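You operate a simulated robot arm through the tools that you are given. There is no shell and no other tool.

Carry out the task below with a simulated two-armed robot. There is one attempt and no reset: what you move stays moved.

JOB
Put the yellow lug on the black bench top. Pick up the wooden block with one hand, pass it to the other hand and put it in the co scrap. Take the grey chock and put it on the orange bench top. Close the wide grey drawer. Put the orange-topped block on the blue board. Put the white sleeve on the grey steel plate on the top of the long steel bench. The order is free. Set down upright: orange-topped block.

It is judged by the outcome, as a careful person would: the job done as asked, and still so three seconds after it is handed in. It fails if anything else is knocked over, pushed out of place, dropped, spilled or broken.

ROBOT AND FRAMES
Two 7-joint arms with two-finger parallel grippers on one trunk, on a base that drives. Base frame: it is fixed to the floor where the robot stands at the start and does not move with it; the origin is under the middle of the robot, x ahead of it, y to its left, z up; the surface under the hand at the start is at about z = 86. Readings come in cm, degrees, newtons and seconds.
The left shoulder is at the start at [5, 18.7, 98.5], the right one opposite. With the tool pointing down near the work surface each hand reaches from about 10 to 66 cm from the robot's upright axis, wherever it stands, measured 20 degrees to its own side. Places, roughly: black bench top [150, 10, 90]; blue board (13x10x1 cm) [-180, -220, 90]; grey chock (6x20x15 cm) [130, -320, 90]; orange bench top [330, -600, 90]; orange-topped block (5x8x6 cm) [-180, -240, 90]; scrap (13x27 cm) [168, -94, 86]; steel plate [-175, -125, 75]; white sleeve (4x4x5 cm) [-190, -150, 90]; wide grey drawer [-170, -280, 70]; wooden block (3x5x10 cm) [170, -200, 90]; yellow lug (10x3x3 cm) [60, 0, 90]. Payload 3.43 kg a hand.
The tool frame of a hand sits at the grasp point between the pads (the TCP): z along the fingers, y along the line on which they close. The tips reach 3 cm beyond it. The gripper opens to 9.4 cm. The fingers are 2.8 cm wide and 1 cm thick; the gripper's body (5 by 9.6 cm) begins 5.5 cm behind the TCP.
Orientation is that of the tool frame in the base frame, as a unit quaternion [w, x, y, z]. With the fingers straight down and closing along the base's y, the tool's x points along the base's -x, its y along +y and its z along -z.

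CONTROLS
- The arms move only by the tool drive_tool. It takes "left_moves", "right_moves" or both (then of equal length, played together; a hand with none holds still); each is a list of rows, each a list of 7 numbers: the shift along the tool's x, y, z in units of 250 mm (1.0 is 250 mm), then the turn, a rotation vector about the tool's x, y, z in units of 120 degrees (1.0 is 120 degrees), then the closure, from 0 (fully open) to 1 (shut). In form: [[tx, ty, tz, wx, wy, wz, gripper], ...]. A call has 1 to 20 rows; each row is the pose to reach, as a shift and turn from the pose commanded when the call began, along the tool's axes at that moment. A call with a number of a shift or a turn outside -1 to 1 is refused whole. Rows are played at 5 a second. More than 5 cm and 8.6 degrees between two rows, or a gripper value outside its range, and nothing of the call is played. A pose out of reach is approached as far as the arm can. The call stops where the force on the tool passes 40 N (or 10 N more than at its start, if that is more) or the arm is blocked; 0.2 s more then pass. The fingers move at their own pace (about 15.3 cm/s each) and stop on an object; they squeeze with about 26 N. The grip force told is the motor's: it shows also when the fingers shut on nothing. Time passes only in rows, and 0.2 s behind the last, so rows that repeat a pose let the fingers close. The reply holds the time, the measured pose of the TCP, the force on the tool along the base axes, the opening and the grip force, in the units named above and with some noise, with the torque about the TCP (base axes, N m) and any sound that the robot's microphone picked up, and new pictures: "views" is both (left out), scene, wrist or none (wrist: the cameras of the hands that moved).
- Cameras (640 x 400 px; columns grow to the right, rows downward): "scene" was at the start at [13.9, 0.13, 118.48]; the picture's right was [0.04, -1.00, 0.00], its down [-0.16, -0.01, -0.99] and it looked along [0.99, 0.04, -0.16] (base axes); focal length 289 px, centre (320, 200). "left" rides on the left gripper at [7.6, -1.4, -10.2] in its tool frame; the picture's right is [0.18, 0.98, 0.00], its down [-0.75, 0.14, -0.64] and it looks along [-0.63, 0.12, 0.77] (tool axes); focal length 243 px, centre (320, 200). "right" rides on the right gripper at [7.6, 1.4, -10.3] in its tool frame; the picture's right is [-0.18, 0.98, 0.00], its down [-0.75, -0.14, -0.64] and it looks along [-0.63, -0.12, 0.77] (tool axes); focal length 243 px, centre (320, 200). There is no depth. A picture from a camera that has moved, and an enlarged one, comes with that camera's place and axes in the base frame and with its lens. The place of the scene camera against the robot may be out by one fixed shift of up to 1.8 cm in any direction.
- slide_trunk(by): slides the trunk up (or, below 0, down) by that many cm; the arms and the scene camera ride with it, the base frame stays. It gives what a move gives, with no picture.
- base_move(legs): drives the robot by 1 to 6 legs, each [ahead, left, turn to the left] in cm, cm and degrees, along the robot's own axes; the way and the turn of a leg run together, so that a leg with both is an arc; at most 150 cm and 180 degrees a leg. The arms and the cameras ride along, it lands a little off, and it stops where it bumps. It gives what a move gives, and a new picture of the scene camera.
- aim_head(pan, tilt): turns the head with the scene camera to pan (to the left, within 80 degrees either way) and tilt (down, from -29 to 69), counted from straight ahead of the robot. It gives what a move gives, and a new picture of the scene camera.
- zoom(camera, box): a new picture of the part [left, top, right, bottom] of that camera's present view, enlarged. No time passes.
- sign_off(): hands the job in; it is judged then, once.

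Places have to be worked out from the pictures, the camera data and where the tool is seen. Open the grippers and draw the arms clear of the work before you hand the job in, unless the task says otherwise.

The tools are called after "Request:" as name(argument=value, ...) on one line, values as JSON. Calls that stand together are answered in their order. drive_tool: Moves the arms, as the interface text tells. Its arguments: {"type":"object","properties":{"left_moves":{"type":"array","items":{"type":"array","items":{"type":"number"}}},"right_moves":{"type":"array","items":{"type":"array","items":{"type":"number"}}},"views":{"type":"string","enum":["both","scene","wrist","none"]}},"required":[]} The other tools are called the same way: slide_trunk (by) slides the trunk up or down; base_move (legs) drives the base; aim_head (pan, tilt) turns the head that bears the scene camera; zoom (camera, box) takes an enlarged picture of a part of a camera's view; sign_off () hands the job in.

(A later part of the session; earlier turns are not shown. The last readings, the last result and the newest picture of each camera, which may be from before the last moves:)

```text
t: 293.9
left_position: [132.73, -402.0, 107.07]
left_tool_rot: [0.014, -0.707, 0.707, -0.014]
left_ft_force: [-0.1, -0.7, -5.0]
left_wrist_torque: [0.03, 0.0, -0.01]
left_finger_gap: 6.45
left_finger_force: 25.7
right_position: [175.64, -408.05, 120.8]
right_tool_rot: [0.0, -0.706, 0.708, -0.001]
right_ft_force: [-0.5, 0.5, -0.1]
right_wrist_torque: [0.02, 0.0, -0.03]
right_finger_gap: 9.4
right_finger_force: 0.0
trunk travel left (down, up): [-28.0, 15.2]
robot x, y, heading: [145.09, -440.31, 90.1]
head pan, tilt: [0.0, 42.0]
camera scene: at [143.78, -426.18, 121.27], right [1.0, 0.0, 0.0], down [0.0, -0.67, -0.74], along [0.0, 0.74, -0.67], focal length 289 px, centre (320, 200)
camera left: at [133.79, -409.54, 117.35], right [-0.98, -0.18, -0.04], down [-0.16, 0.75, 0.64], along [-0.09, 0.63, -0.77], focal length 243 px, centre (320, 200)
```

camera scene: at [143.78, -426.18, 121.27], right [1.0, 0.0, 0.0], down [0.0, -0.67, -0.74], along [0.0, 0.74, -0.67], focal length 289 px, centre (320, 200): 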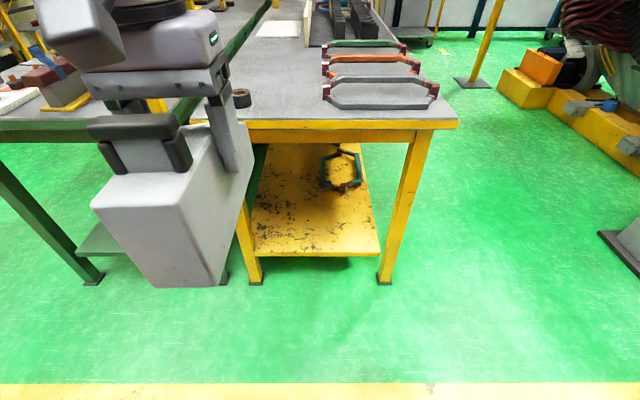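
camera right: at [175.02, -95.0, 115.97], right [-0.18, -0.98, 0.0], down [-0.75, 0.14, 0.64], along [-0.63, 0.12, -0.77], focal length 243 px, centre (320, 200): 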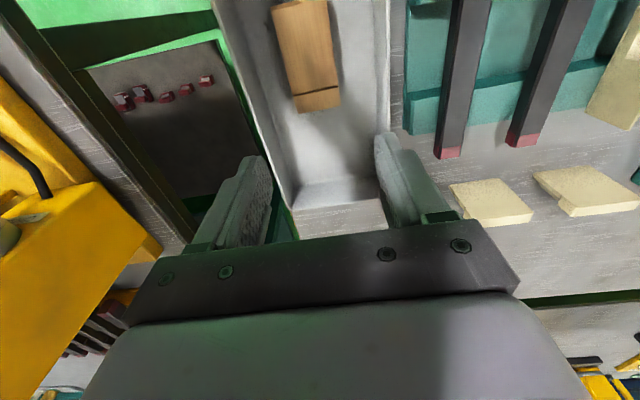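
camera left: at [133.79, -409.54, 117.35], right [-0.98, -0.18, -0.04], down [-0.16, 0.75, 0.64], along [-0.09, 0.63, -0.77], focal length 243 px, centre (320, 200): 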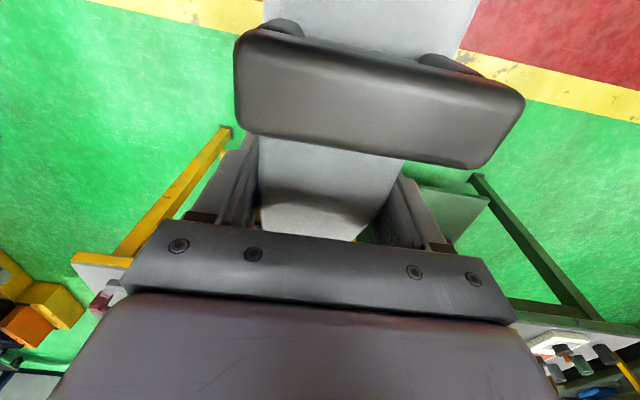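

The chock is carried compactly and level. I turn along the aisle, drive to x ≈ 335, and turn to face the orange table.

Request:
base_move(legs=[[0, 0, -90], [150, 0, 0], [38, 0, 0], [0, 0, -90]])

Request:
aim_head(pan=0, tilt=25)

```text
t: 310.9
left_position: [344.7, -474.7, 107.02]
left_tool_rot: [-0.013, 0.699, 0.715, -0.013]
left_ft_force: [-0.3, 0.6, -5.9]
left_wrist_torque: [-0.03, -0.02, -0.01]
left_finger_gap: 6.42
left_finger_force: 25.7
right_position: [301.58, -469.44, 120.82]
right_tool_rot: [0.001, 0.7, 0.714, 0.001]
right_ft_force: [-0.8, 0.1, -0.4]
right_wrist_torque: [0.01, 0.02, 0.01]
right_finger_gap: 9.42
right_finger_force: 0.1
trunk travel left (down, up): [-28.0, 15.2]
robot x, y, heading: [331.52, -436.53, -88.6]
head pan, tilt: [0.0, 42.0]
camera scene: at [330.59, -451.25, 121.27], right [-1.0, -0.02, 0.0], down [-0.01, 0.67, -0.74], along [0.02, -0.74, -0.67], focal length 289 px, centre (320, 200)
```

scene: 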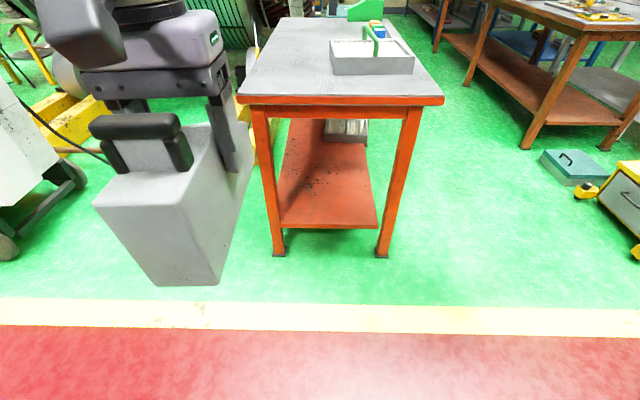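

```text
t: 311.7
left_position: [344.61, -474.72, 107.03]
left_tool_rot: [-0.013, 0.699, 0.715, -0.013]
left_ft_force: [0.5, -0.2, -4.8]
left_wrist_torque: [-0.06, 0.0, 0.03]
left_finger_gap: 6.44
left_finger_force: 25.7
right_position: [301.58, -469.36, 120.87]
right_tool_rot: [0.001, 0.7, 0.714, 0.001]
right_ft_force: [-0.6, -0.3, 0.0]
right_wrist_torque: [0.0, 0.0, 0.01]
right_finger_gap: 9.39
right_finger_force: 0.1
trunk travel left (down, up): [-28.0, 15.2]
robot x, y, heading: [331.43, -436.92, -89.1]
head pan, tilt: [0.0, 25.0]
camera scene: at [330.62, -452.1, 123.89], right [-1.0, -0.02, 0.0], down [-0.01, 0.42, -0.91], along [0.02, -0.91, -0.42], focal length 289 px, centre (320, 200)
```

scene: 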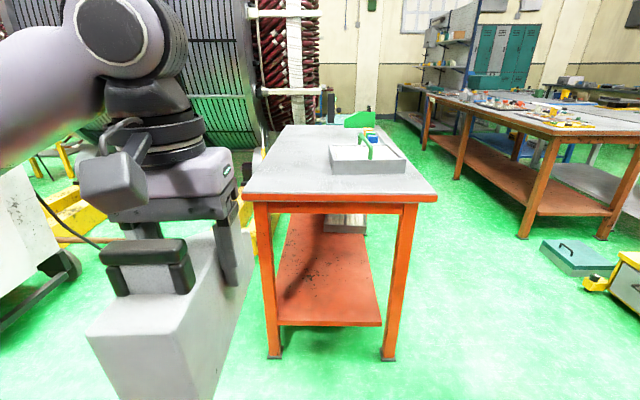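

The orange-framed table spans x ≈ 295–356, y ≈ -537 to -644, with a grey box on its right half; the left half is free. I drive up to it.

Request:
base_move(legs=[[66, 0, -1]])

Request:
aim_head(pan=10, tilt=40)

```text
t: 315.4
left_position: [344.25, -540.87, 107.03]
left_tool_rot: [-0.013, 0.708, 0.706, -0.013]
left_ft_force: [0.3, 0.0, -4.8]
left_wrist_torque: [-0.03, 0.01, -0.01]
left_finger_gap: 6.45
left_finger_force: 25.7
right_position: [301.36, -534.7, 120.92]
right_tool_rot: [0.001, 0.709, 0.706, 0.001]
right_ft_force: [-0.9, 0.1, 0.6]
right_wrist_torque: [0.02, -0.01, 0.0]
right_finger_gap: 9.42
right_finger_force: 0.1
trunk travel left (down, up): [-28.0, 15.2]
robot x, y, heading: [331.97, -502.7, -90.0]
head pan, tilt: [0.0, 25.0]
camera scene: at [330.79, -518.0, 123.89], right [-1.0, 0.0, 0.0], down [0.0, 0.42, -0.91], along [0.0, -0.91, -0.42], focal length 289 px, centre (320, 200)
```

scene: 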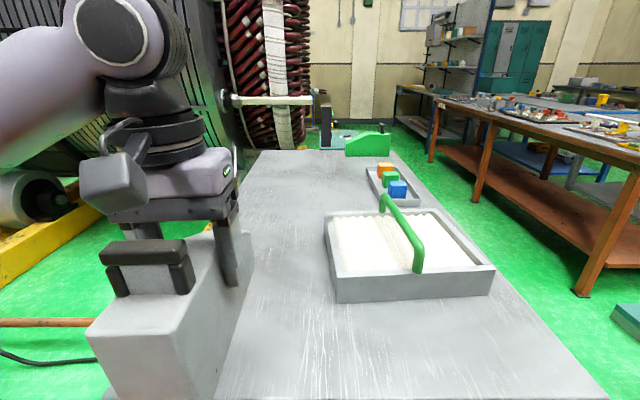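

```text
t: 316.1
left_position: [344.26, -540.76, 107.08]
left_tool_rot: [-0.013, 0.707, 0.707, -0.013]
left_ft_force: [0.1, 0.0, -5.9]
left_wrist_torque: [-0.08, -0.01, 0.01]
left_finger_gap: 6.46
left_finger_force: 25.9
right_position: [301.44, -534.54, 120.75]
right_tool_rot: [0.001, 0.709, 0.705, 0.002]
right_ft_force: [-0.2, -0.6, -0.2]
right_wrist_torque: [-0.01, 0.03, 0.0]
right_finger_gap: 9.39
right_finger_force: 0.2
trunk travel left (down, up): [-28.0, 15.2]
robot x, y, heading: [331.97, -502.3, -90.4]
head pan, tilt: [10.0, 40.0]
camera scene: at [332.26, -517.15, 121.57], right [-0.99, -0.17, 0.0], down [-0.11, 0.63, -0.77], along [0.13, -0.76, -0.64], focal length 289 px, centre (320, 200)
```

scene: 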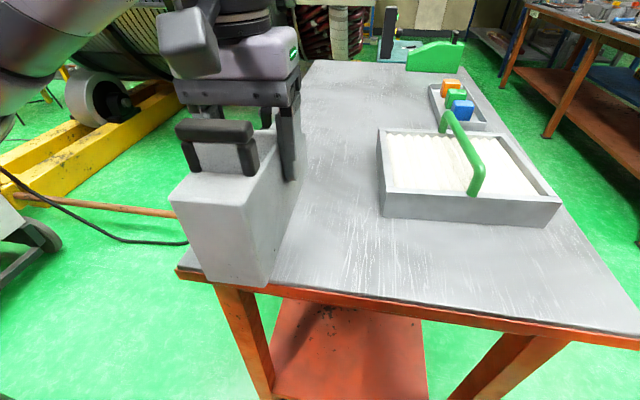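

The free strip is x ≈ 329–356; I aim to set the chock at [342.5, -557]. I move it there, level the tool (2° correction) and lower to TCP z ≈ 98.

Request:
drive_tool(left_moves=[[-0.16, -0.018, 0, -0.005, 0, 0, 1], [-0.32, -0.036, 0, -0.01, 0, 0, 1], [-0.48, -0.054, 0, -0.0176, 0, 0, 1], [-0.648, -0.072, 0, -0.0176, 0, 0, 1], [-0.648, -0.072, 0.14, -0.0176, 0, 0, 1], [-0.648, -0.072, 0.28, -0.0176, 0, 0, 1], [-0.648, -0.072, 0.36, -0.0176, 0, 0, 1], [-0.648, -0.072, 0.36, -0.0176, 0, 0, 1]], views="both")

```text
t: 317.9
left_position: [342.01, -557.14, 98.1]
left_tool_rot: [0.0, 0.708, 0.707, 0.0]
left_ft_force: [0.0, -0.8, -6.0]
left_wrist_torque: [-0.04, -0.02, -0.01]
left_finger_gap: 6.43
left_finger_force: 25.6
right_position: [301.34, -534.49, 120.85]
right_tool_rot: [0.0, 0.709, 0.705, 0.0]
right_ft_force: [0.3, -0.3, -0.1]
right_wrist_torque: [0.02, -0.01, 0.0]
right_finger_gap: 9.39
right_finger_force: 0.1
trunk travel left (down, up): [-28.0, 15.2]
robot x, y, heading: [332.03, -502.66, -90.6]
head pan, tilt: [10.0, 40.0]
camera scene: at [332.27, -517.15, 121.56], right [-0.99, -0.17, 0.0], down [-0.11, 0.63, -0.77], along [0.13, -0.75, -0.64], focal length 289 px, centre (320, 200)
camera left: at [340.71, -549.42, 108.3], right [0.98, 0.18, 0.0], down [0.14, -0.75, 0.64], along [0.12, -0.63, -0.77], focal length 243 px, centre (320, 200)
```

scene: 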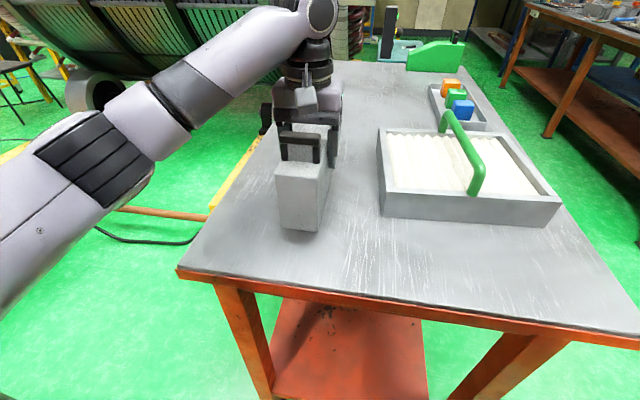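
left: 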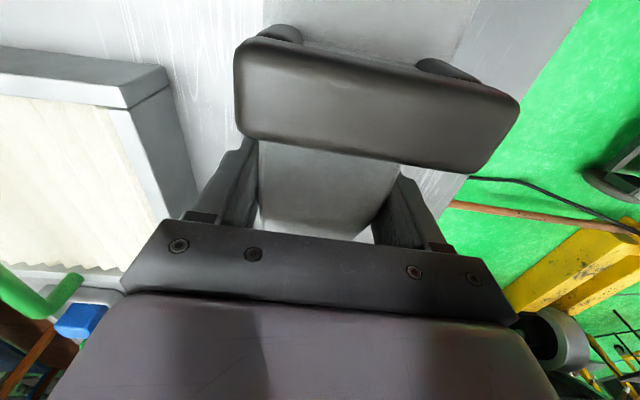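

The chock hovers a few centimetres above the free part of the top. I lower it in small steps to contact.

Request:
drive_tool(left_moves=[[0, 0, 0.02, 0, 0, 0, 1], [0, 0, 0.04, 0, 0, 0, 1], [0, 0, 0.06, 0, 0, 0, 1], [0, 0, 0.075, 0, 0, 0, 1], [0, 0, 0.075, 0, 0, 0, 1]], views="none")

```text
t: 319.1
left_position: [342.02, -557.04, 96.27]
left_tool_rot: [0.0, 0.708, 0.707, 0.0]
left_ft_force: [-0.5, -0.5, -4.5]
left_wrist_torque: [-0.02, 0.0, 0.01]
left_finger_gap: 6.45
left_finger_force: 25.7
right_position: [301.38, -534.6, 120.8]
right_tool_rot: [0.001, 0.709, 0.705, 0.0]
right_ft_force: [-1.4, 0.6, 0.4]
right_wrist_torque: [-0.01, -0.03, 0.01]
right_finger_gap: 9.41
right_finger_force: 0.0
trunk travel left (down, up): [-28.0, 15.2]
robot x, y, heading: [331.91, -503.24, -90.4]
head pan, tilt: [10.0, 40.0]
```

No contact yet at z 96.3 (still 5 N of weight). I continue in smaller steps.

Request:
drive_tool(left_moves=[[0, 0, 0.016, 0, 0, 0, 1], [0, 0, 0.032, 0, 0, 0, 1], [0, 0, 0.044, 0, 0, 0, 1], [0, 0, 0.044, 0, 0, 0, 1]], views="none")

```text
t: 320.1
left_position: [342.07, -557.13, 95.03]
left_tool_rot: [0.0, 0.708, 0.706, 0.0]
left_ft_force: [0.6, -1.0, -5.6]
left_wrist_torque: [-0.02, 0.01, 0.0]
left_finger_gap: 6.46
left_finger_force: 26.0
right_position: [301.34, -534.74, 120.9]
right_tool_rot: [0.001, 0.709, 0.705, 0.001]
right_ft_force: [-0.4, 0.4, -0.3]
right_wrist_torque: [-0.01, -0.01, 0.0]
right_finger_gap: 9.43
right_finger_force: 0.0
trunk travel left (down, up): [-28.0, 15.2]
robot x, y, heading: [332.11, -502.72, -90.1]
head pan, tilt: [10.0, 40.0]
```

Request:
drive_tool(left_moves=[[0, 0, 0.012, 0, 0, 0, 1], [0, 0, 0.024, 0, 0, 0, 1], [0, 0, 0.03, 0, 0, 0, 1], [0, 0, 0.03, 0, 0, 0, 1]], views="scene")

```text
t: 321.1
left_position: [341.98, -557.05, 94.76]
left_tool_rot: [0.001, 0.708, 0.706, -0.003]
left_ft_force: [-0.8, -7.5, 20.6]
left_wrist_torque: [0.32, -0.09, -0.11]
left_finger_gap: 6.43
left_finger_force: 25.9
right_position: [301.31, -534.57, 120.91]
right_tool_rot: [0.002, 0.709, 0.705, 0.001]
right_ft_force: [0.2, -0.2, -0.8]
right_wrist_torque: [-0.03, 0.0, 0.0]
right_finger_gap: 9.39
right_finger_force: 0.0
trunk travel left (down, up): [-28.0, 15.2]
robot x, y, heading: [332.28, -502.7, -90.2]
head pan, tilt: [10.0, 40.0]
camera scene: at [332.22, -517.03, 121.61], right [-0.99, -0.17, 0.0], down [-0.11, 0.63, -0.77], along [0.13, -0.76, -0.64], focal length 289 px, centre (320, 200)
```

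scene: 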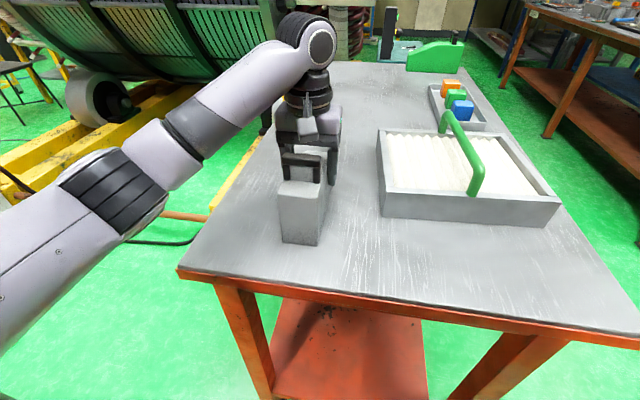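

Contact with 20 N at the same height as at pick-up: the chock stands on the orange table. I open and lift straight up.

Request:
drive_tool(left_moves=[[0, 0, -0.008, 0, 0, 0, 0.2], [0, 0, -0.008, 0, 0, 0, 0], [0, 0, -0.008, 0, 0, 0, 0], [0, 0, -0.12, 0, 0, 0, 0], [0, 0, -0.28, 0, 0, 0, 0], [0, 0, -0.46, 0, 0, 0, 0], [0, 0, -0.6, 0, 0, 0, 0]], views="both")

```text
t: 322.7
left_position: [342.07, -556.9, 109.45]
left_tool_rot: [-0.001, 0.708, 0.706, 0.0]
left_ft_force: [0.5, -0.3, -0.1]
left_wrist_torque: [0.03, 0.04, 0.01]
left_finger_gap: 9.4
left_finger_force: 0.1
right_position: [301.38, -534.42, 120.7]
right_tool_rot: [0.001, 0.709, 0.705, 0.0]
right_ft_force: [-0.4, -0.4, -0.1]
right_wrist_torque: [0.01, -0.01, 0.0]
right_finger_gap: 9.41
right_finger_force: 0.0
trunk travel left (down, up): [-28.0, 15.2]
robot x, y, heading: [331.92, -502.69, -90.0]
head pan, tilt: [10.0, 40.0]
camera scene: at [332.25, -517.08, 121.57], right [-0.99, -0.17, 0.0], down [-0.11, 0.63, -0.77], along [0.13, -0.76, -0.64], focal length 289 px, centre (320, 200)
camera left: at [340.7, -549.19, 119.62], right [0.98, 0.18, 0.0], down [0.14, -0.75, 0.64], along [0.12, -0.63, -0.77], focal length 243 px, centre (320, 200)
```

scene: 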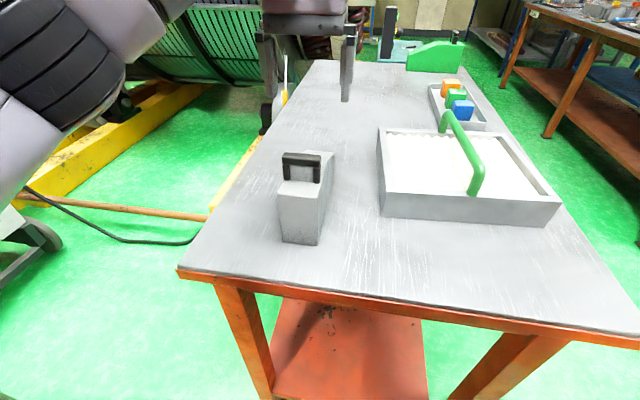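
left: 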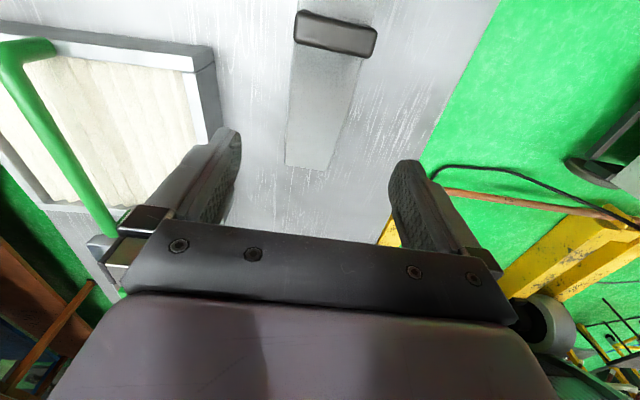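

The chock stands on the orange table. I draw the left hand back, then drive back to the aisle and westward toward the long steel bench.

Request:
drive_tool(left_moves=[[0, 0, -0.12, 0, 0, 0, 0], [0.12, 0.02, -0.24, 0, 0, 0, 0], [0.26, 0.06, -0.32, 0, 0, 0, 0], [0.42, 0.1, -0.34, 0, 0, 0, 0], [0.58, 0.14, -0.34, 0, 0, 0, 0], [0.74, 0.18, -0.34, 0, 0, 0, 0]], views="none")

Request:
base_move(legs=[[-62, 0, 0], [0, 0, -90], [150, 0, 0], [150, 0, 0], [120, 0, 0]])

Request:
aim_head(pan=-30, tilt=20)

```text
t: 324.1
left_position: [346.8, -538.35, 117.8]
left_tool_rot: [0.0, 0.707, 0.707, -0.001]
left_ft_force: [0.1, -0.4, 0.3]
left_wrist_torque: [0.02, -0.02, -0.01]
left_finger_gap: 9.43
left_finger_force: 0.0
right_position: [301.28, -534.5, 120.81]
right_tool_rot: [0.0, 0.708, 0.706, -0.002]
right_ft_force: [0.8, 0.0, -1.1]
right_wrist_torque: [-0.02, -0.02, 0.0]
right_finger_gap: 9.39
right_finger_force: 0.1
trunk travel left (down, up): [-28.0, 15.2]
robot x, y, heading: [332.02, -502.52, -90.0]
head pan, tilt: [10.0, 40.0]
```

```text
t: 351.1
left_position: [-123.23, -457.97, 117.84]
left_tool_rot: [0.0, 1.0, 0.012, 0.0]
left_ft_force: [0.1, -0.2, -0.4]
left_wrist_torque: [0.0, -0.01, 0.0]
left_finger_gap: 9.39
left_finger_force: 0.1
right_position: [-120.45, -412.35, 120.95]
right_tool_rot: [0.001, 1.0, 0.01, -0.001]
right_ft_force: [0.5, -0.5, 0.9]
right_wrist_torque: [-0.01, 0.0, 0.03]
right_finger_gap: 9.39
right_finger_force: 0.1
trunk travel left (down, up): [-28.0, 15.2]
robot x, y, heading: [-87.66, -442.41, -178.8]
head pan, tilt: [10.0, 40.0]
camera scene: at [-103.13, -444.37, 121.56], right [-0.2, 0.98, 0.0], down [0.63, 0.13, -0.77], along [-0.75, -0.15, -0.64], focal length 289 px, centre (320, 200)
```

scene: 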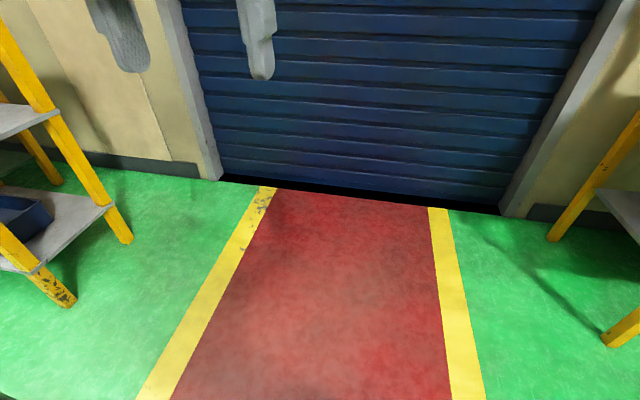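

```text
t: 352.2
left_position: [-123.14, -457.92, 117.8]
left_tool_rot: [0.0, 1.0, 0.012, -0.001]
left_ft_force: [0.1, 0.1, 0.1]
left_wrist_torque: [0.0, 0.0, 0.03]
left_finger_gap: 9.37
left_finger_force: 0.0
right_position: [-120.5, -412.48, 120.83]
right_tool_rot: [0.001, 1.0, 0.011, 0.0]
right_ft_force: [0.9, 0.3, -0.4]
right_wrist_torque: [-0.01, 0.04, -0.02]
right_finger_gap: 9.38
right_finger_force: 0.1
trunk travel left (down, up): [-28.0, 15.2]
robot x, y, heading: [-87.39, -442.24, -179.1]
head pan, tilt: [-30.0, 20.0]
camera scene: at [-102.94, -438.24, 124.7], right [0.48, 0.88, 0.0], down [0.3, -0.16, -0.94], along [-0.82, 0.45, -0.34], focal length 289 px, centre (320, 200)
```

scene: 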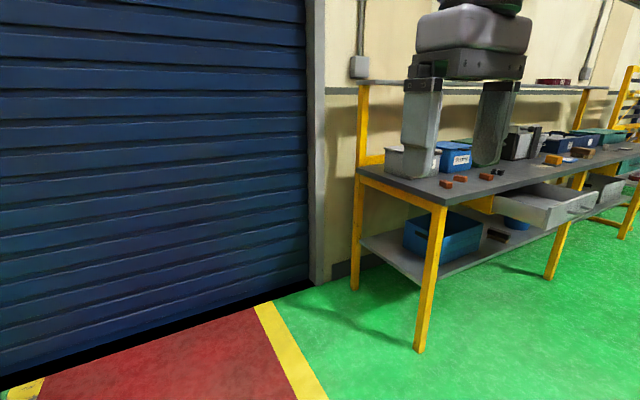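

I see the long steel bench along x ≈ -172 with yellow legs; the wide grey drawer is pulled out near y ≈ -280. I strafe right to stand in front of it.

Request:
base_move(legs=[[0, -110, 0], [0, -85, 0]])

Request:
aim_head(pan=0, tilt=30)

```text
t: 369.2
left_position: [-126.04, -266.45, 117.84]
left_tool_rot: [0.0, 1.0, 0.004, -0.001]
left_ft_force: [0.3, -0.2, 0.4]
left_wrist_torque: [0.01, 0.05, -0.04]
left_finger_gap: 9.4
left_finger_force: 0.1
right_position: [-122.3, -220.9, 120.77]
right_tool_rot: [0.001, 1.0, 0.002, -0.001]
right_ft_force: [0.2, -0.4, -0.6]
right_wrist_torque: [0.04, 0.0, -0.01]
right_finger_gap: 9.4
right_finger_force: 0.1
trunk travel left (down, up): [-28.0, 15.2]
robot x, y, heading: [-90.02, -250.92, -179.9]
head pan, tilt: [-30.0, 20.0]
camera scene: at [-105.33, -247.01, 124.71], right [0.5, 0.87, 0.0], down [0.3, -0.17, -0.94], along [-0.82, 0.47, -0.34], focal length 289 px, centre (320, 200)
```

scene: 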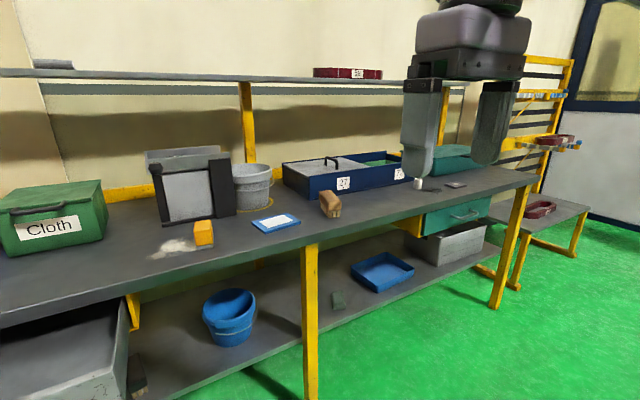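

```text
t: 370.2
left_position: [-125.91, -266.37, 117.86]
left_tool_rot: [-0.001, 1.0, 0.003, -0.001]
left_ft_force: [0.0, -1.2, -0.5]
left_wrist_torque: [-0.01, 0.0, 0.02]
left_finger_gap: 9.4
left_finger_force: 0.0
right_position: [-122.28, -220.9, 120.89]
right_tool_rot: [0.001, 1.0, 0.001, 0.0]
right_ft_force: [0.6, 0.2, 0.3]
right_wrist_torque: [-0.04, 0.01, -0.02]
right_finger_gap: 9.4
right_finger_force: 0.0
trunk travel left (down, up): [-28.0, 15.2]
robot x, y, heading: [-90.3, -251.18, -179.8]
head pan, tilt: [0.0, 30.0]
camera scene: at [-106.3, -251.67, 123.1], right [0.0, 1.0, 0.0], down [0.5, 0.0, -0.87], along [-0.87, 0.0, -0.5], focal length 289 px, centre (320, 200)
```

scene: 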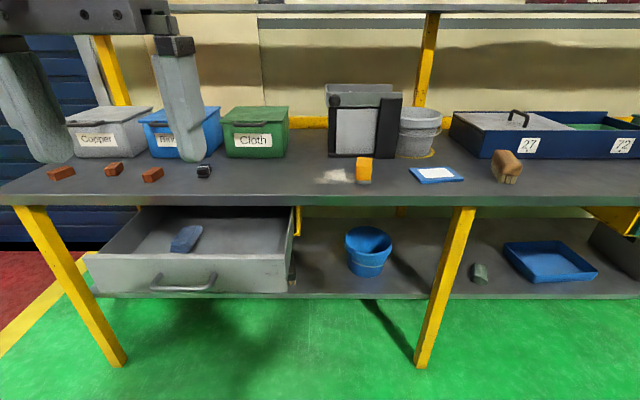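

The bench top holds the orange-topped block, blue board, etc.; the open wide grey drawer is below on the left. I zoom in on each item.

Request:
zoom(camera="scene", box=[300, 130, 480, 220])

Request:
zoom(camera="scene", box=[70, 190, 310, 310])

Request:
aim_head(pan=-50, tilt=25)

Request:
zoom(camera="scene", box=[140, 120, 420, 280])

```text
3.56 times, centred on (390, 175) of scene
camera zoom: at [-106.3, -251.67, 123.1], right [0.0, 1.0, 0.0], down [0.5, 0.0, -0.87], along [-0.87, 0.0, -0.5], focal length 1028 px, centre (71, 289)
```

zoom: 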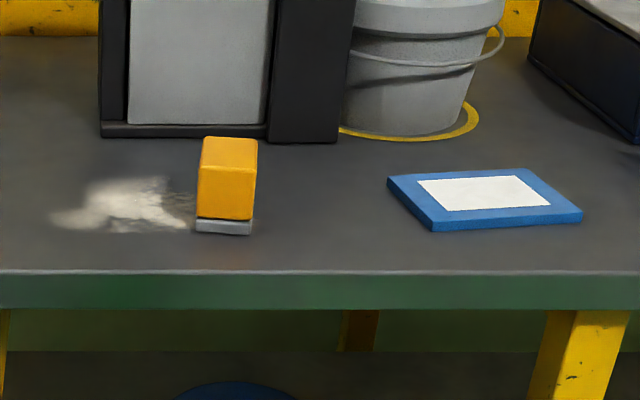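

```text
2.67 times, centred on (190, 250) of scene
camera zoom: at [-106.3, -251.67, 123.1], right [0.0, 1.0, 0.0], down [0.5, 0.0, -0.87], along [-0.87, 0.0, -0.5], focal length 771 px, centre (667, 67)
```

zoom: 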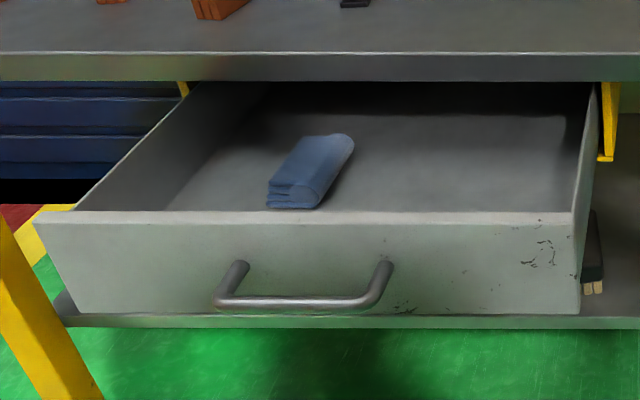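

```text
t: 371.4
left_position: [-125.8, -266.23, 117.85]
left_tool_rot: [0.0, 1.0, 0.004, 0.0]
left_ft_force: [0.5, -0.9, -0.1]
left_wrist_torque: [0.0, 0.01, 0.0]
left_finger_gap: 9.41
left_finger_force: 0.1
right_position: [-122.39, -220.75, 120.79]
right_tool_rot: [0.001, 1.0, 0.001, 0.0]
right_ft_force: [0.1, -0.4, 0.5]
right_wrist_torque: [0.0, -0.01, 0.01]
right_finger_gap: 9.37
right_finger_force: 0.1
trunk travel left (down, up): [-28.0, 15.2]
robot x, y, heading: [-90.11, -251.44, -180.0]
head pan, tilt: [-50.0, 25.0]
camera scene: at [-103.21, -244.61, 123.9], right [0.76, 0.65, 0.0], down [0.27, -0.32, -0.91], along [-0.59, 0.69, -0.42], focal length 289 px, centre (320, 200)
```

scene: 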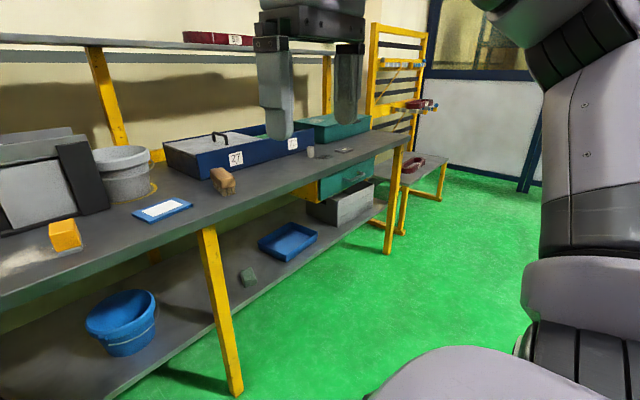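

```text
2.29 times, centred on (280, 200) of scene
camera zoom: at [-103.21, -244.61, 123.9], right [0.76, 0.65, 0.0], down [0.27, -0.32, -0.91], along [-0.59, 0.69, -0.42], focal length 660 px, centre (411, 200)
```

zoom: 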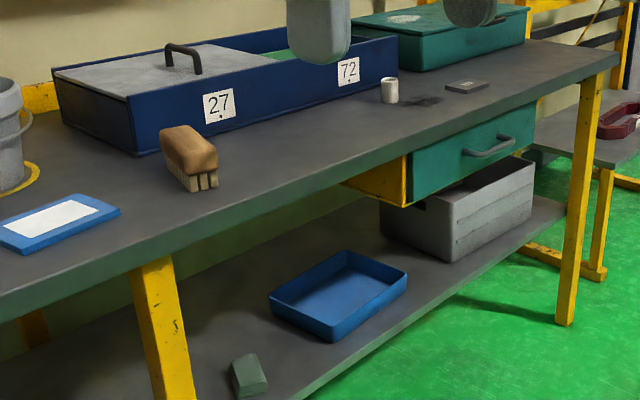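

White sleeve stands at about [-191, -148] and the small grey plate at about [-182, -135] on the same bench. First the drawer: I move in front of it, lower the trunk, and prepare the left hand (closed, tilted forward) to push its front panel.

Request:
base_move(legs=[[0, 19, 0], [14, 0, 0]])

Request:
slide_trunk(by=-12)

Request:
drive_tool(left_moves=[[0, 0, 0.05, 0, -0.0625, 0, 1], [0, 0, 0.1, 0, -0.125, 0, 1], [0, 0, 0.15, 0, -0.1875, 0, 1], [0, 0, 0.2, 0, -0.25, 0, 1], [0, 0, 0.25, 0, -0.3125, 0, 1], [0, 0, 0.3, 0, -0.375, 0, 1], [0, 0, 0.3, 0, -0.375, 0, 1]], views="none")

Request:
aim_head(pan=15, tilt=45)

```text
t: 374.6
left_position: [-139.89, -285.45, 117.84]
left_tool_rot: [0.0, 1.0, 0.004, 0.0]
left_ft_force: [0.3, -0.3, -0.3]
left_wrist_torque: [-0.01, -0.01, -0.01]
left_finger_gap: 9.41
left_finger_force: 0.1
right_position: [-136.29, -239.95, 120.8]
right_tool_rot: [0.001, 1.0, 0.002, 0.0]
right_ft_force: [0.2, -0.1, 0.9]
right_wrist_torque: [0.03, 0.01, -0.02]
right_finger_gap: 9.41
right_finger_force: 0.1
trunk travel left (down, up): [-28.0, 15.2]
robot x, y, heading: [-104.48, -270.47, -179.7]
head pan, tilt: [-50.0, 25.0]
camera scene: at [-117.22, -263.73, 123.89], right [0.76, 0.65, 0.0], down [0.27, -0.32, -0.91], along [-0.59, 0.69, -0.42], focal length 289 px, centre (320, 200)
```

scene: 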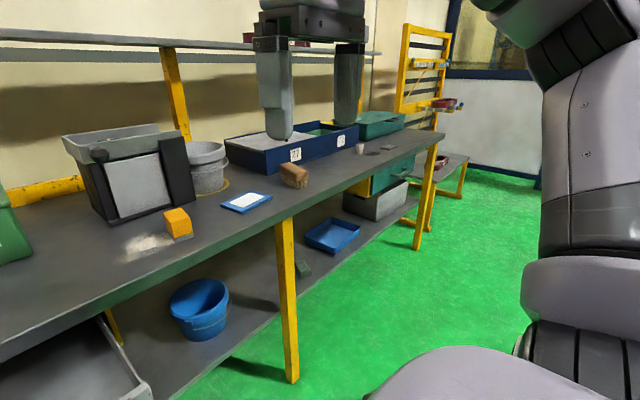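

```text
t: 376.1
left_position: [-139.86, -285.5, 105.94]
left_tool_rot: [0.0, 1.0, 0.003, -0.001]
left_ft_force: [-0.4, 0.6, 0.5]
left_wrist_torque: [0.0, 0.02, -0.02]
left_finger_gap: 9.41
left_finger_force: 0.1
right_position: [-136.34, -240.02, 108.82]
right_tool_rot: [0.0, 1.0, 0.002, -0.001]
right_ft_force: [0.6, 0.6, 0.4]
right_wrist_torque: [-0.03, 0.01, 0.01]
right_finger_gap: 9.38
right_finger_force: 0.2
trunk travel left (down, up): [-16.0, 27.2]
robot x, y, heading: [-104.15, -270.54, -179.9]
head pan, tilt: [-50.0, 25.0]
```

```text
t: 377.7
left_position: [-139.85, -285.36, 98.38]
left_tool_rot: [0.001, 0.923, 0.004, -0.384]
left_ft_force: [0.2, 0.4, 0.3]
left_wrist_torque: [0.0, 0.02, 0.0]
left_finger_gap: 0.02
left_finger_force: 26.2
right_position: [-136.28, -240.06, 108.82]
right_tool_rot: [0.0, 1.0, 0.002, 0.001]
right_ft_force: [-0.2, -1.0, 0.7]
right_wrist_torque: [0.01, -0.04, 0.02]
right_finger_gap: 9.41
right_finger_force: 0.1
trunk travel left (down, up): [-16.0, 27.2]
robot x, y, heading: [-104.37, -270.37, -180.0]
head pan, tilt: [-50.0, 25.0]
```

```text
t: 379.0
left_position: [-139.91, -285.34, 98.32]
left_tool_rot: [0.002, 0.924, 0.003, -0.383]
left_ft_force: [-0.1, -0.1, 0.0]
left_wrist_torque: [0.02, 0.01, 0.02]
left_finger_gap: 0.0
left_finger_force: 26.2
right_position: [-136.36, -239.99, 108.77]
right_tool_rot: [0.001, 1.0, 0.001, -0.002]
right_ft_force: [0.3, -0.8, -0.2]
right_wrist_torque: [-0.01, 0.01, 0.03]
right_finger_gap: 9.39
right_finger_force: 0.2
trunk travel left (down, up): [-16.0, 27.2]
robot x, y, heading: [-104.22, -270.1, -180.0]
head pan, tilt: [15.0, 45.0]
camera scene: at [-119.06, -272.9, 108.84], right [-0.26, 0.96, 0.0], down [0.68, 0.19, -0.71], along [-0.68, -0.19, -0.71], focal length 289 px, centre (320, 200)
```

scene: 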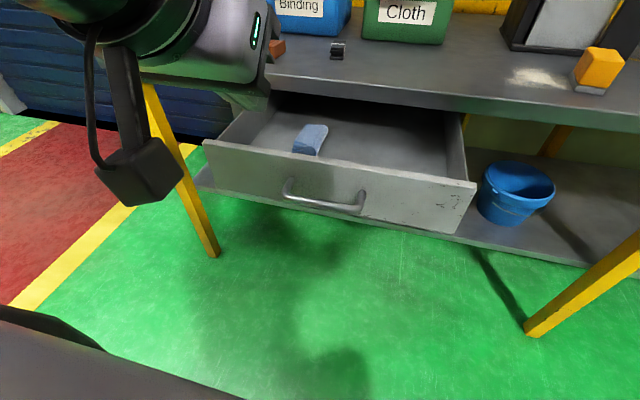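

The drawer's front panel is at x ≈ -157, y ≈ -259 to -306, top z ≈ 79, handle bar at z ≈ 72.6. I lower the closed left hand in front of the panel, at the height just above the handle.

Request:
drive_tool(left_moves=[[0.08, -0.018, 0.149, 0, 0, 0, 1], [0.16, -0.037, 0.298, 0, 0, 0, 1], [0.24, -0.055, 0.446, 0, 0, 0, 1], [0.32, -0.074, 0.595, 0, 0, 0, 1], [0.399, -0.092, 0.744, 0, 0, 0, 1], [0.399, -0.092, 0.744, 0, 0, 0, 1]], views="both")

```text
t: 380.4
left_position: [-145.93, -283.13, 78.19]
left_tool_rot: [0.001, 0.924, 0.003, -0.383]
left_ft_force: [0.6, -0.8, 0.4]
left_wrist_torque: [0.0, -0.01, 0.0]
left_finger_gap: 0.0
left_finger_force: 25.5
right_position: [-136.28, -239.99, 108.85]
right_tool_rot: [0.001, 1.0, 0.002, -0.001]
right_ft_force: [0.0, 0.1, 1.3]
right_wrist_torque: [0.0, 0.02, 0.0]
right_finger_gap: 9.4
right_finger_force: 0.1
trunk travel left (down, up): [-16.0, 27.2]
robot x, y, heading: [-104.19, -270.48, -179.7]
head pan, tilt: [15.0, 45.0]
camera scene: at [-119.03, -272.9, 108.83], right [-0.26, 0.96, 0.0], down [0.68, 0.19, -0.71], along [-0.68, -0.19, -0.71], focal length 289 px, centre (320, 200)
camera left: at [-133.16, -281.54, 79.95], right [0.14, -0.98, -0.13], down [-0.08, -0.14, 0.99], along [-0.99, -0.12, -0.1], focal length 243 px, centre (320, 200)
```

scene: 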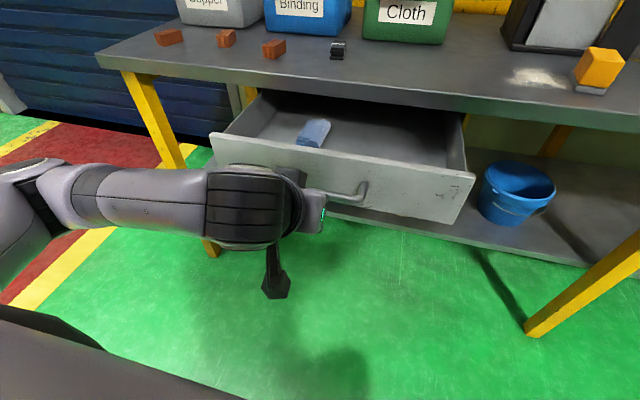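
left: 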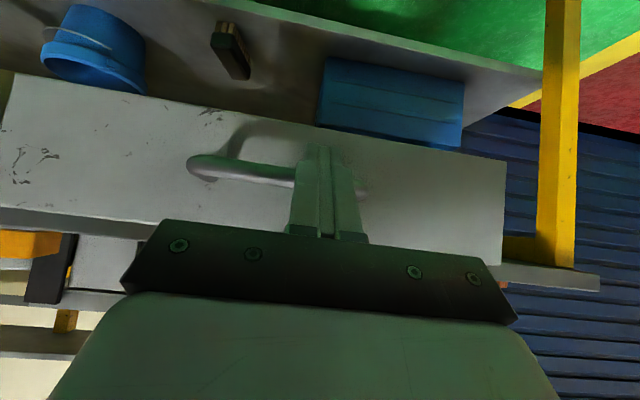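

The tip is close to the handle's height. I zoom the wrist view (it is upside-down) to choose the contact point.

Request:
zoom(camera="left", box=[120, 90, 520, 290])

Request:
zoom(camera="scene", box=[190, 80, 490, 260])

```text
1.60 times, centred on (320, 190) of left
camera zoom: at [-133.16, -281.54, 79.95], right [0.14, -0.98, -0.13], down [-0.08, -0.14, 0.99], along [-0.99, -0.12, -0.1], focal length 388 px, centre (320, 216)
```

zoom: 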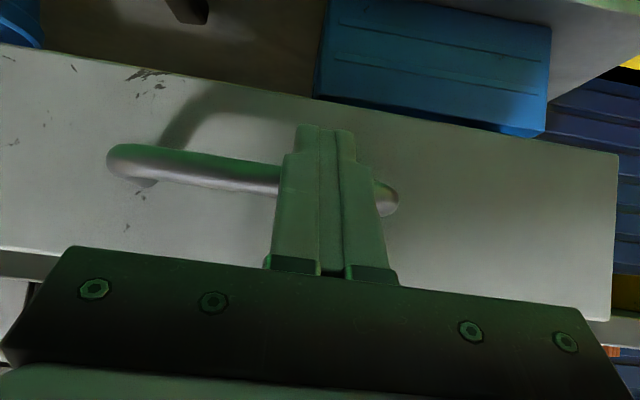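

```text
2.13 times, centred on (340, 170) of scene
camera zoom: at [-119.03, -272.9, 108.83], right [-0.26, 0.96, 0.0], down [0.68, 0.19, -0.71], along [-0.68, -0.19, -0.71], focal length 616 px, centre (277, 264)
```

zoom: 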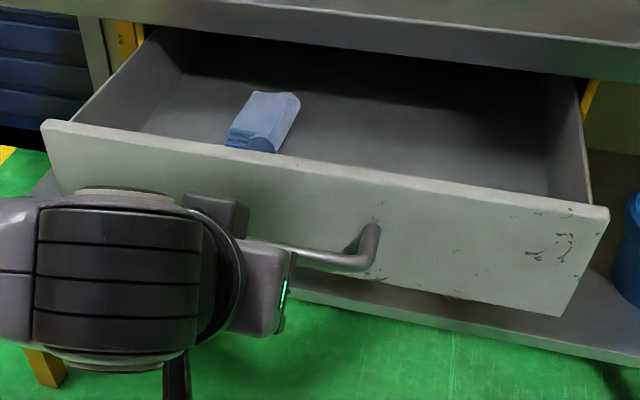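

The handle bar (x ≈ -151, z ≈ 75.6, y ≈ -273 to -287) stands out about 6 cm at mid-panel; pushing on it with vertical closed fingers is the surest contact. I straighten the left hand to vertical just in front of the bar.

Request:
drive_tool(left_moves=[[0.03, -0.014, -0.02, 0, 0.0625, 0, 1], [0.06, -0.028, -0.02, 0, 0.125, 0, 1], [0.09, -0.042, -0.01, 0, 0.1875, 0, 1], [0.11, -0.056, 0, 0, 0.25, 0, 1], [0.12, -0.07, 0.01, 0, 0.3125, 0, 1], [0.13, -0.084, 0.023, 0, 0.375, 0, 1], [0.13, -0.084, 0.023, 0, 0.375, 0, 1]], views="both")

```text
t: 382.0
left_position: [-144.14, -281.08, 75.51]
left_tool_rot: [0.0, 1.0, 0.003, 0.0]
left_ft_force: [-0.1, 0.1, 0.7]
left_wrist_torque: [0.01, 0.03, 0.01]
left_finger_gap: 0.0
left_finger_force: 25.9
right_position: [-136.36, -239.89, 108.87]
right_tool_rot: [0.001, 1.0, 0.002, 0.0]
right_ft_force: [0.5, 0.8, -0.4]
right_wrist_torque: [0.02, -0.04, 0.01]
right_finger_gap: 9.42
right_finger_force: 0.0
trunk travel left (down, up): [-16.0, 27.2]
robot x, y, heading: [-104.67, -270.79, -179.8]
head pan, tilt: [15.0, 45.0]
camera scene: at [-119.06, -272.9, 108.84], right [-0.26, 0.96, 0.0], down [0.68, 0.19, -0.71], along [-0.68, -0.19, -0.71], focal length 289 px, centre (320, 200)
camera left: at [-136.47, -279.54, 85.74], right [0.19, -0.98, 0.0], down [-0.75, -0.15, 0.64], along [-0.63, -0.12, -0.77], focal length 243 px, centre (320, 200)
```

scene: 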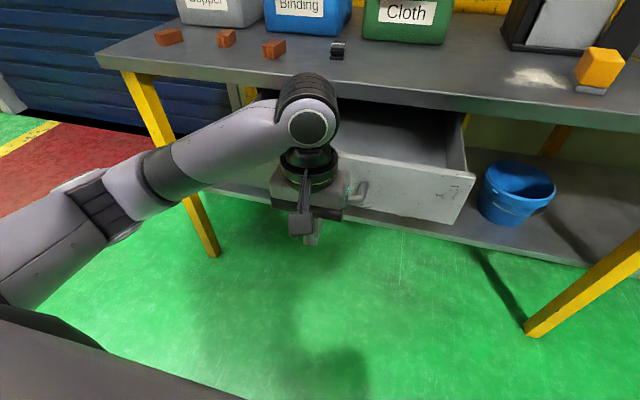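
left: 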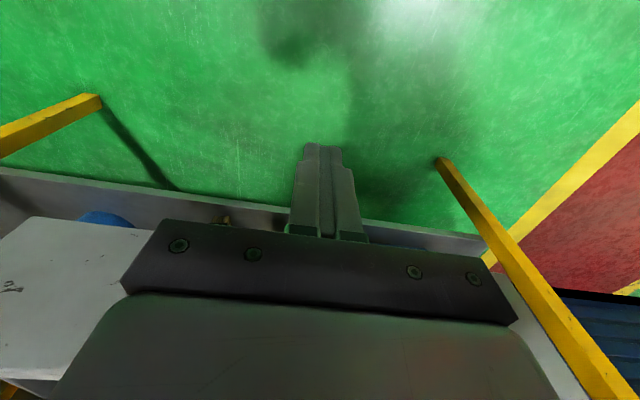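

The hand is vertical in front of the handle bar. I push forward 1 cm per row and watch the force.

Request:
drive_tool(left_moves=[[-0.05, 0, 0, 0, 0, 0, 1], [-0.1, 0, 0, 0, 0, 0, 1], [-0.15, 0, 0, 0, 0, 0, 1], [-0.2, 0, 0, 0, 0, 0, 1], [-0.24, 0, 0, 0, 0, 0, 1], [-0.28, 0, 0, 0, 0, 0, 1], [-0.32, 0, 0, 0, 0, 0, 1], [-0.36, 0, 0, 0, 0, 0, 1], [-0.4, 0, 0, 0, 0, 0, 1]], views="both")

```text
t: 384.0
left_position: [-154.23, -281.2, 75.4]
left_tool_rot: [0.0, 1.0, 0.003, -0.001]
left_ft_force: [0.5, 0.0, -0.6]
left_wrist_torque: [0.0, 0.0, 0.0]
left_finger_gap: 0.01
left_finger_force: 25.7
right_position: [-136.24, -240.07, 108.8]
right_tool_rot: [0.0, 1.0, 0.001, 0.0]
right_ft_force: [-0.6, 0.9, -0.5]
right_wrist_torque: [0.01, 0.0, 0.0]
right_finger_gap: 9.4
right_finger_force: 0.0
trunk travel left (down, up): [-16.0, 27.2]
robot x, y, heading: [-103.81, -271.01, -179.7]
head pan, tilt: [15.0, 45.0]
camera scene: at [-119.05, -272.9, 108.84], right [-0.26, 0.96, 0.0], down [0.68, 0.19, -0.71], along [-0.68, -0.19, -0.71], focal length 289 px, centre (320, 200)
camera left: at [-146.56, -279.62, 85.61], right [0.19, -0.98, 0.0], down [-0.75, -0.15, 0.64], along [-0.63, -0.12, -0.77], focal length 243 px, centre (320, 200)
```

scene: 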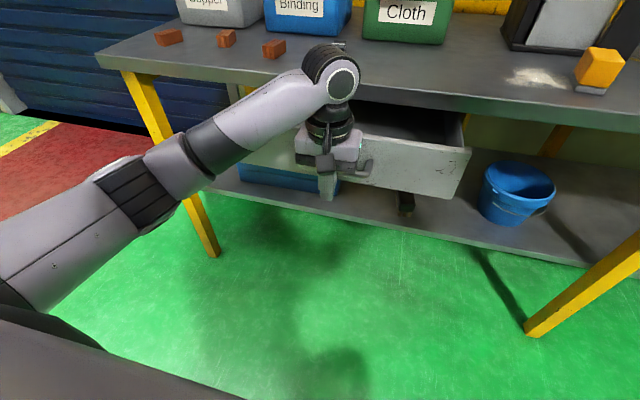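
left: 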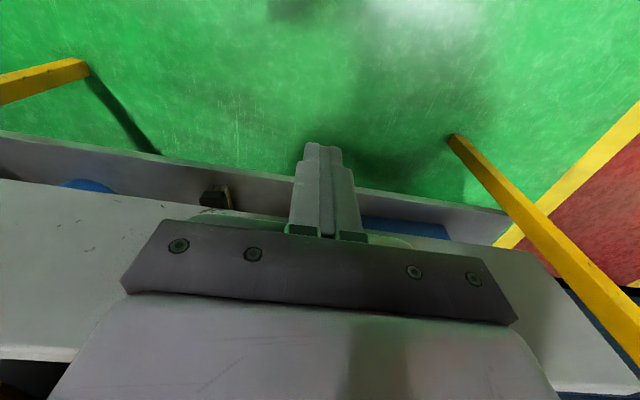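

The drawer is already sliding in with almost no resistance. I keep pushing until it meets its stop.

Request:
drive_tool(left_moves=[[-0.04, 0, 0, 0, 0, 0, 1], [-0.08, 0, 0, 0, 0, 0, 1], [-0.12, 0, 0, 0, 0, 0, 1], [-0.16, 0, 0, 0, 0, 0, 1], [-0.2, 0, 0, 0, 0, 0, 1], [-0.24, 0, 0, 0, 0, 0, 1], [-0.28, 0, 0, 0, 0, 0, 1], [-0.32, 0, 0, 0, 0, 0, 1]], views="both")

```text
t: 385.8
left_position: [-162.25, -281.32, 75.52]
left_tool_rot: [0.0, 1.0, 0.002, -0.001]
left_ft_force: [0.4, 0.8, -0.1]
left_wrist_torque: [0.01, 0.03, -0.05]
left_finger_gap: 0.0
left_finger_force: 26.0
right_position: [-136.35, -239.99, 108.9]
right_tool_rot: [0.001, 1.0, 0.002, 0.0]
right_ft_force: [-0.1, -0.6, 0.2]
right_wrist_torque: [0.02, 0.01, 0.01]
right_finger_gap: 9.39
right_finger_force: 0.1
trunk travel left (down, up): [-16.0, 27.2]
robot x, y, heading: [-103.96, -270.55, -179.7]
head pan, tilt: [15.0, 45.0]
camera scene: at [-119.05, -272.9, 108.84], right [-0.26, 0.96, 0.0], down [0.68, 0.19, -0.71], along [-0.68, -0.19, -0.71], focal length 289 px, centre (320, 200)
camera left: at [-154.59, -279.73, 85.72], right [0.19, -0.98, 0.0], down [-0.75, -0.15, 0.64], along [-0.63, -0.12, -0.77], focal length 243 px, centre (320, 200)
```

scene: 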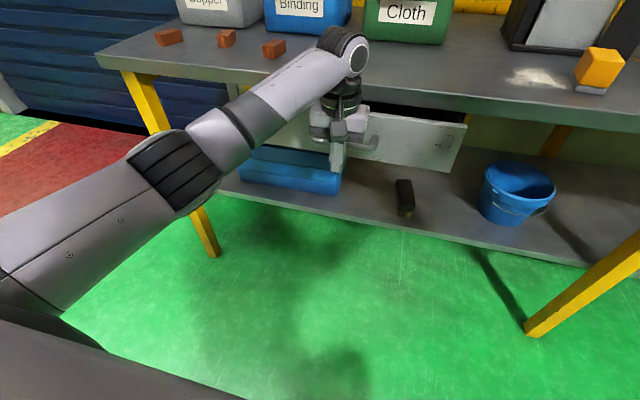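
left: 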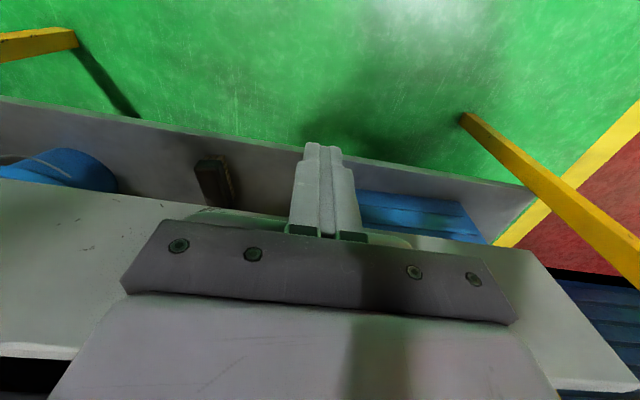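

The drawer still slides freely; my hand is getting near the bench edge. I look closely at the remaining opening before pushing on.

Request:
zoom(camera="scene", box=[230, 40, 490, 210])

Request:
zoom(camera="left", box=[0, 120, 640, 400])

```text
2.35 times, centred on (360, 125) of scene
camera zoom: at [-119.05, -272.9, 108.84], right [-0.26, 0.96, 0.0], down [0.68, 0.19, -0.71], along [-0.68, -0.19, -0.71], focal length 680 px, centre (226, 376)
```

zoom: 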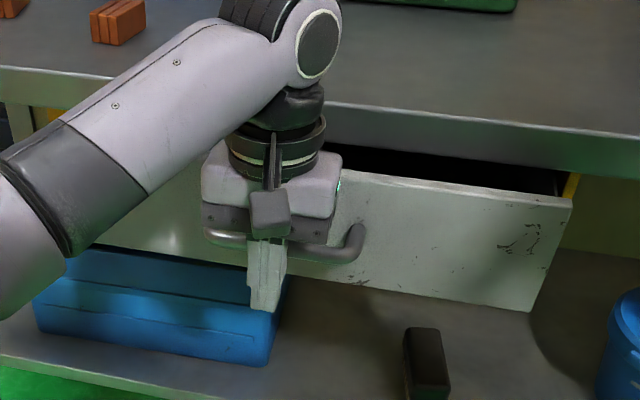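

```text
1.00 times, centred on (320, 260) of left (not enlarged: the box is as wide or as high as the picture)
camera zoom: at [-154.59, -279.73, 85.72], right [0.19, -0.98, 0.0], down [-0.75, -0.15, 0.64], along [-0.63, -0.12, -0.77], focal length 243 px, centre (320, 140)
```

zoom: 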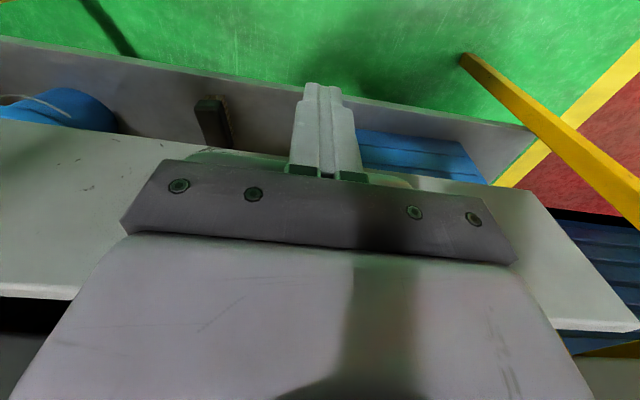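

The panel is close to the bench front now. I push on in 1 cm steps, watching for the stop.

Request:
drive_tool(left_moves=[[-0.03, 0, 0, 0, 0, 0, 1], [-0.06, 0, 0, 0, 0, 0, 1], [-0.09, 0, 0, 0, 0, 0, 1], [-0.12, 0, 0, 0, 0, 0, 1]], views="scene")

Request:
zoom(camera="scene", box=[230, 40, 490, 210])

```text
t: 386.8
left_position: [-165.29, -281.17, 75.41]
left_tool_rot: [0.0, 1.0, 0.003, -0.001]
left_ft_force: [1.2, 0.3, 0.8]
left_wrist_torque: [0.01, 0.03, -0.02]
left_finger_gap: 0.01
left_finger_force: 26.5
right_position: [-136.23, -240.07, 108.93]
right_tool_rot: [0.001, 1.0, 0.002, -0.001]
right_ft_force: [-0.5, -0.7, 0.6]
right_wrist_torque: [-0.01, -0.03, 0.01]
right_finger_gap: 9.38
right_finger_force: 0.0
trunk travel left (down, up): [-16.0, 27.2]
robot x, y, heading: [-103.94, -270.62, -179.7]
head pan, tilt: [15.0, 45.0]
camera scene: at [-119.04, -272.9, 108.84], right [-0.26, 0.96, 0.0], down [0.68, 0.19, -0.71], along [-0.68, -0.19, -0.71], focal length 289 px, centre (320, 200)
```

scene: 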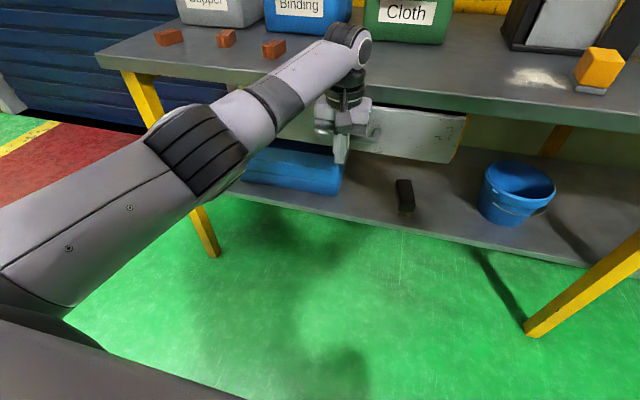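

```text
2.35 times, centred on (360, 125) of scene
camera zoom: at [-119.04, -272.9, 108.84], right [-0.26, 0.96, 0.0], down [0.68, 0.19, -0.71], along [-0.68, -0.19, -0.71], focal length 680 px, centre (226, 376)
```

zoom: 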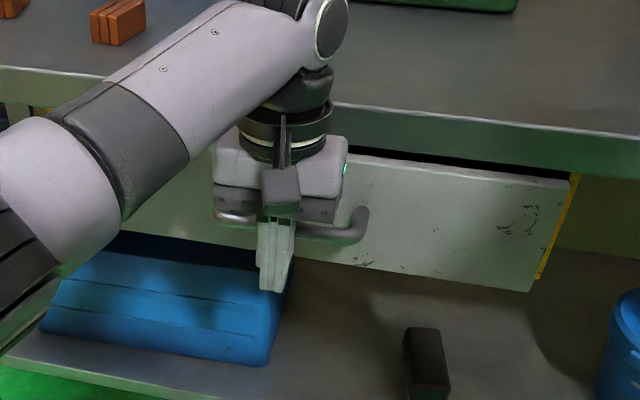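

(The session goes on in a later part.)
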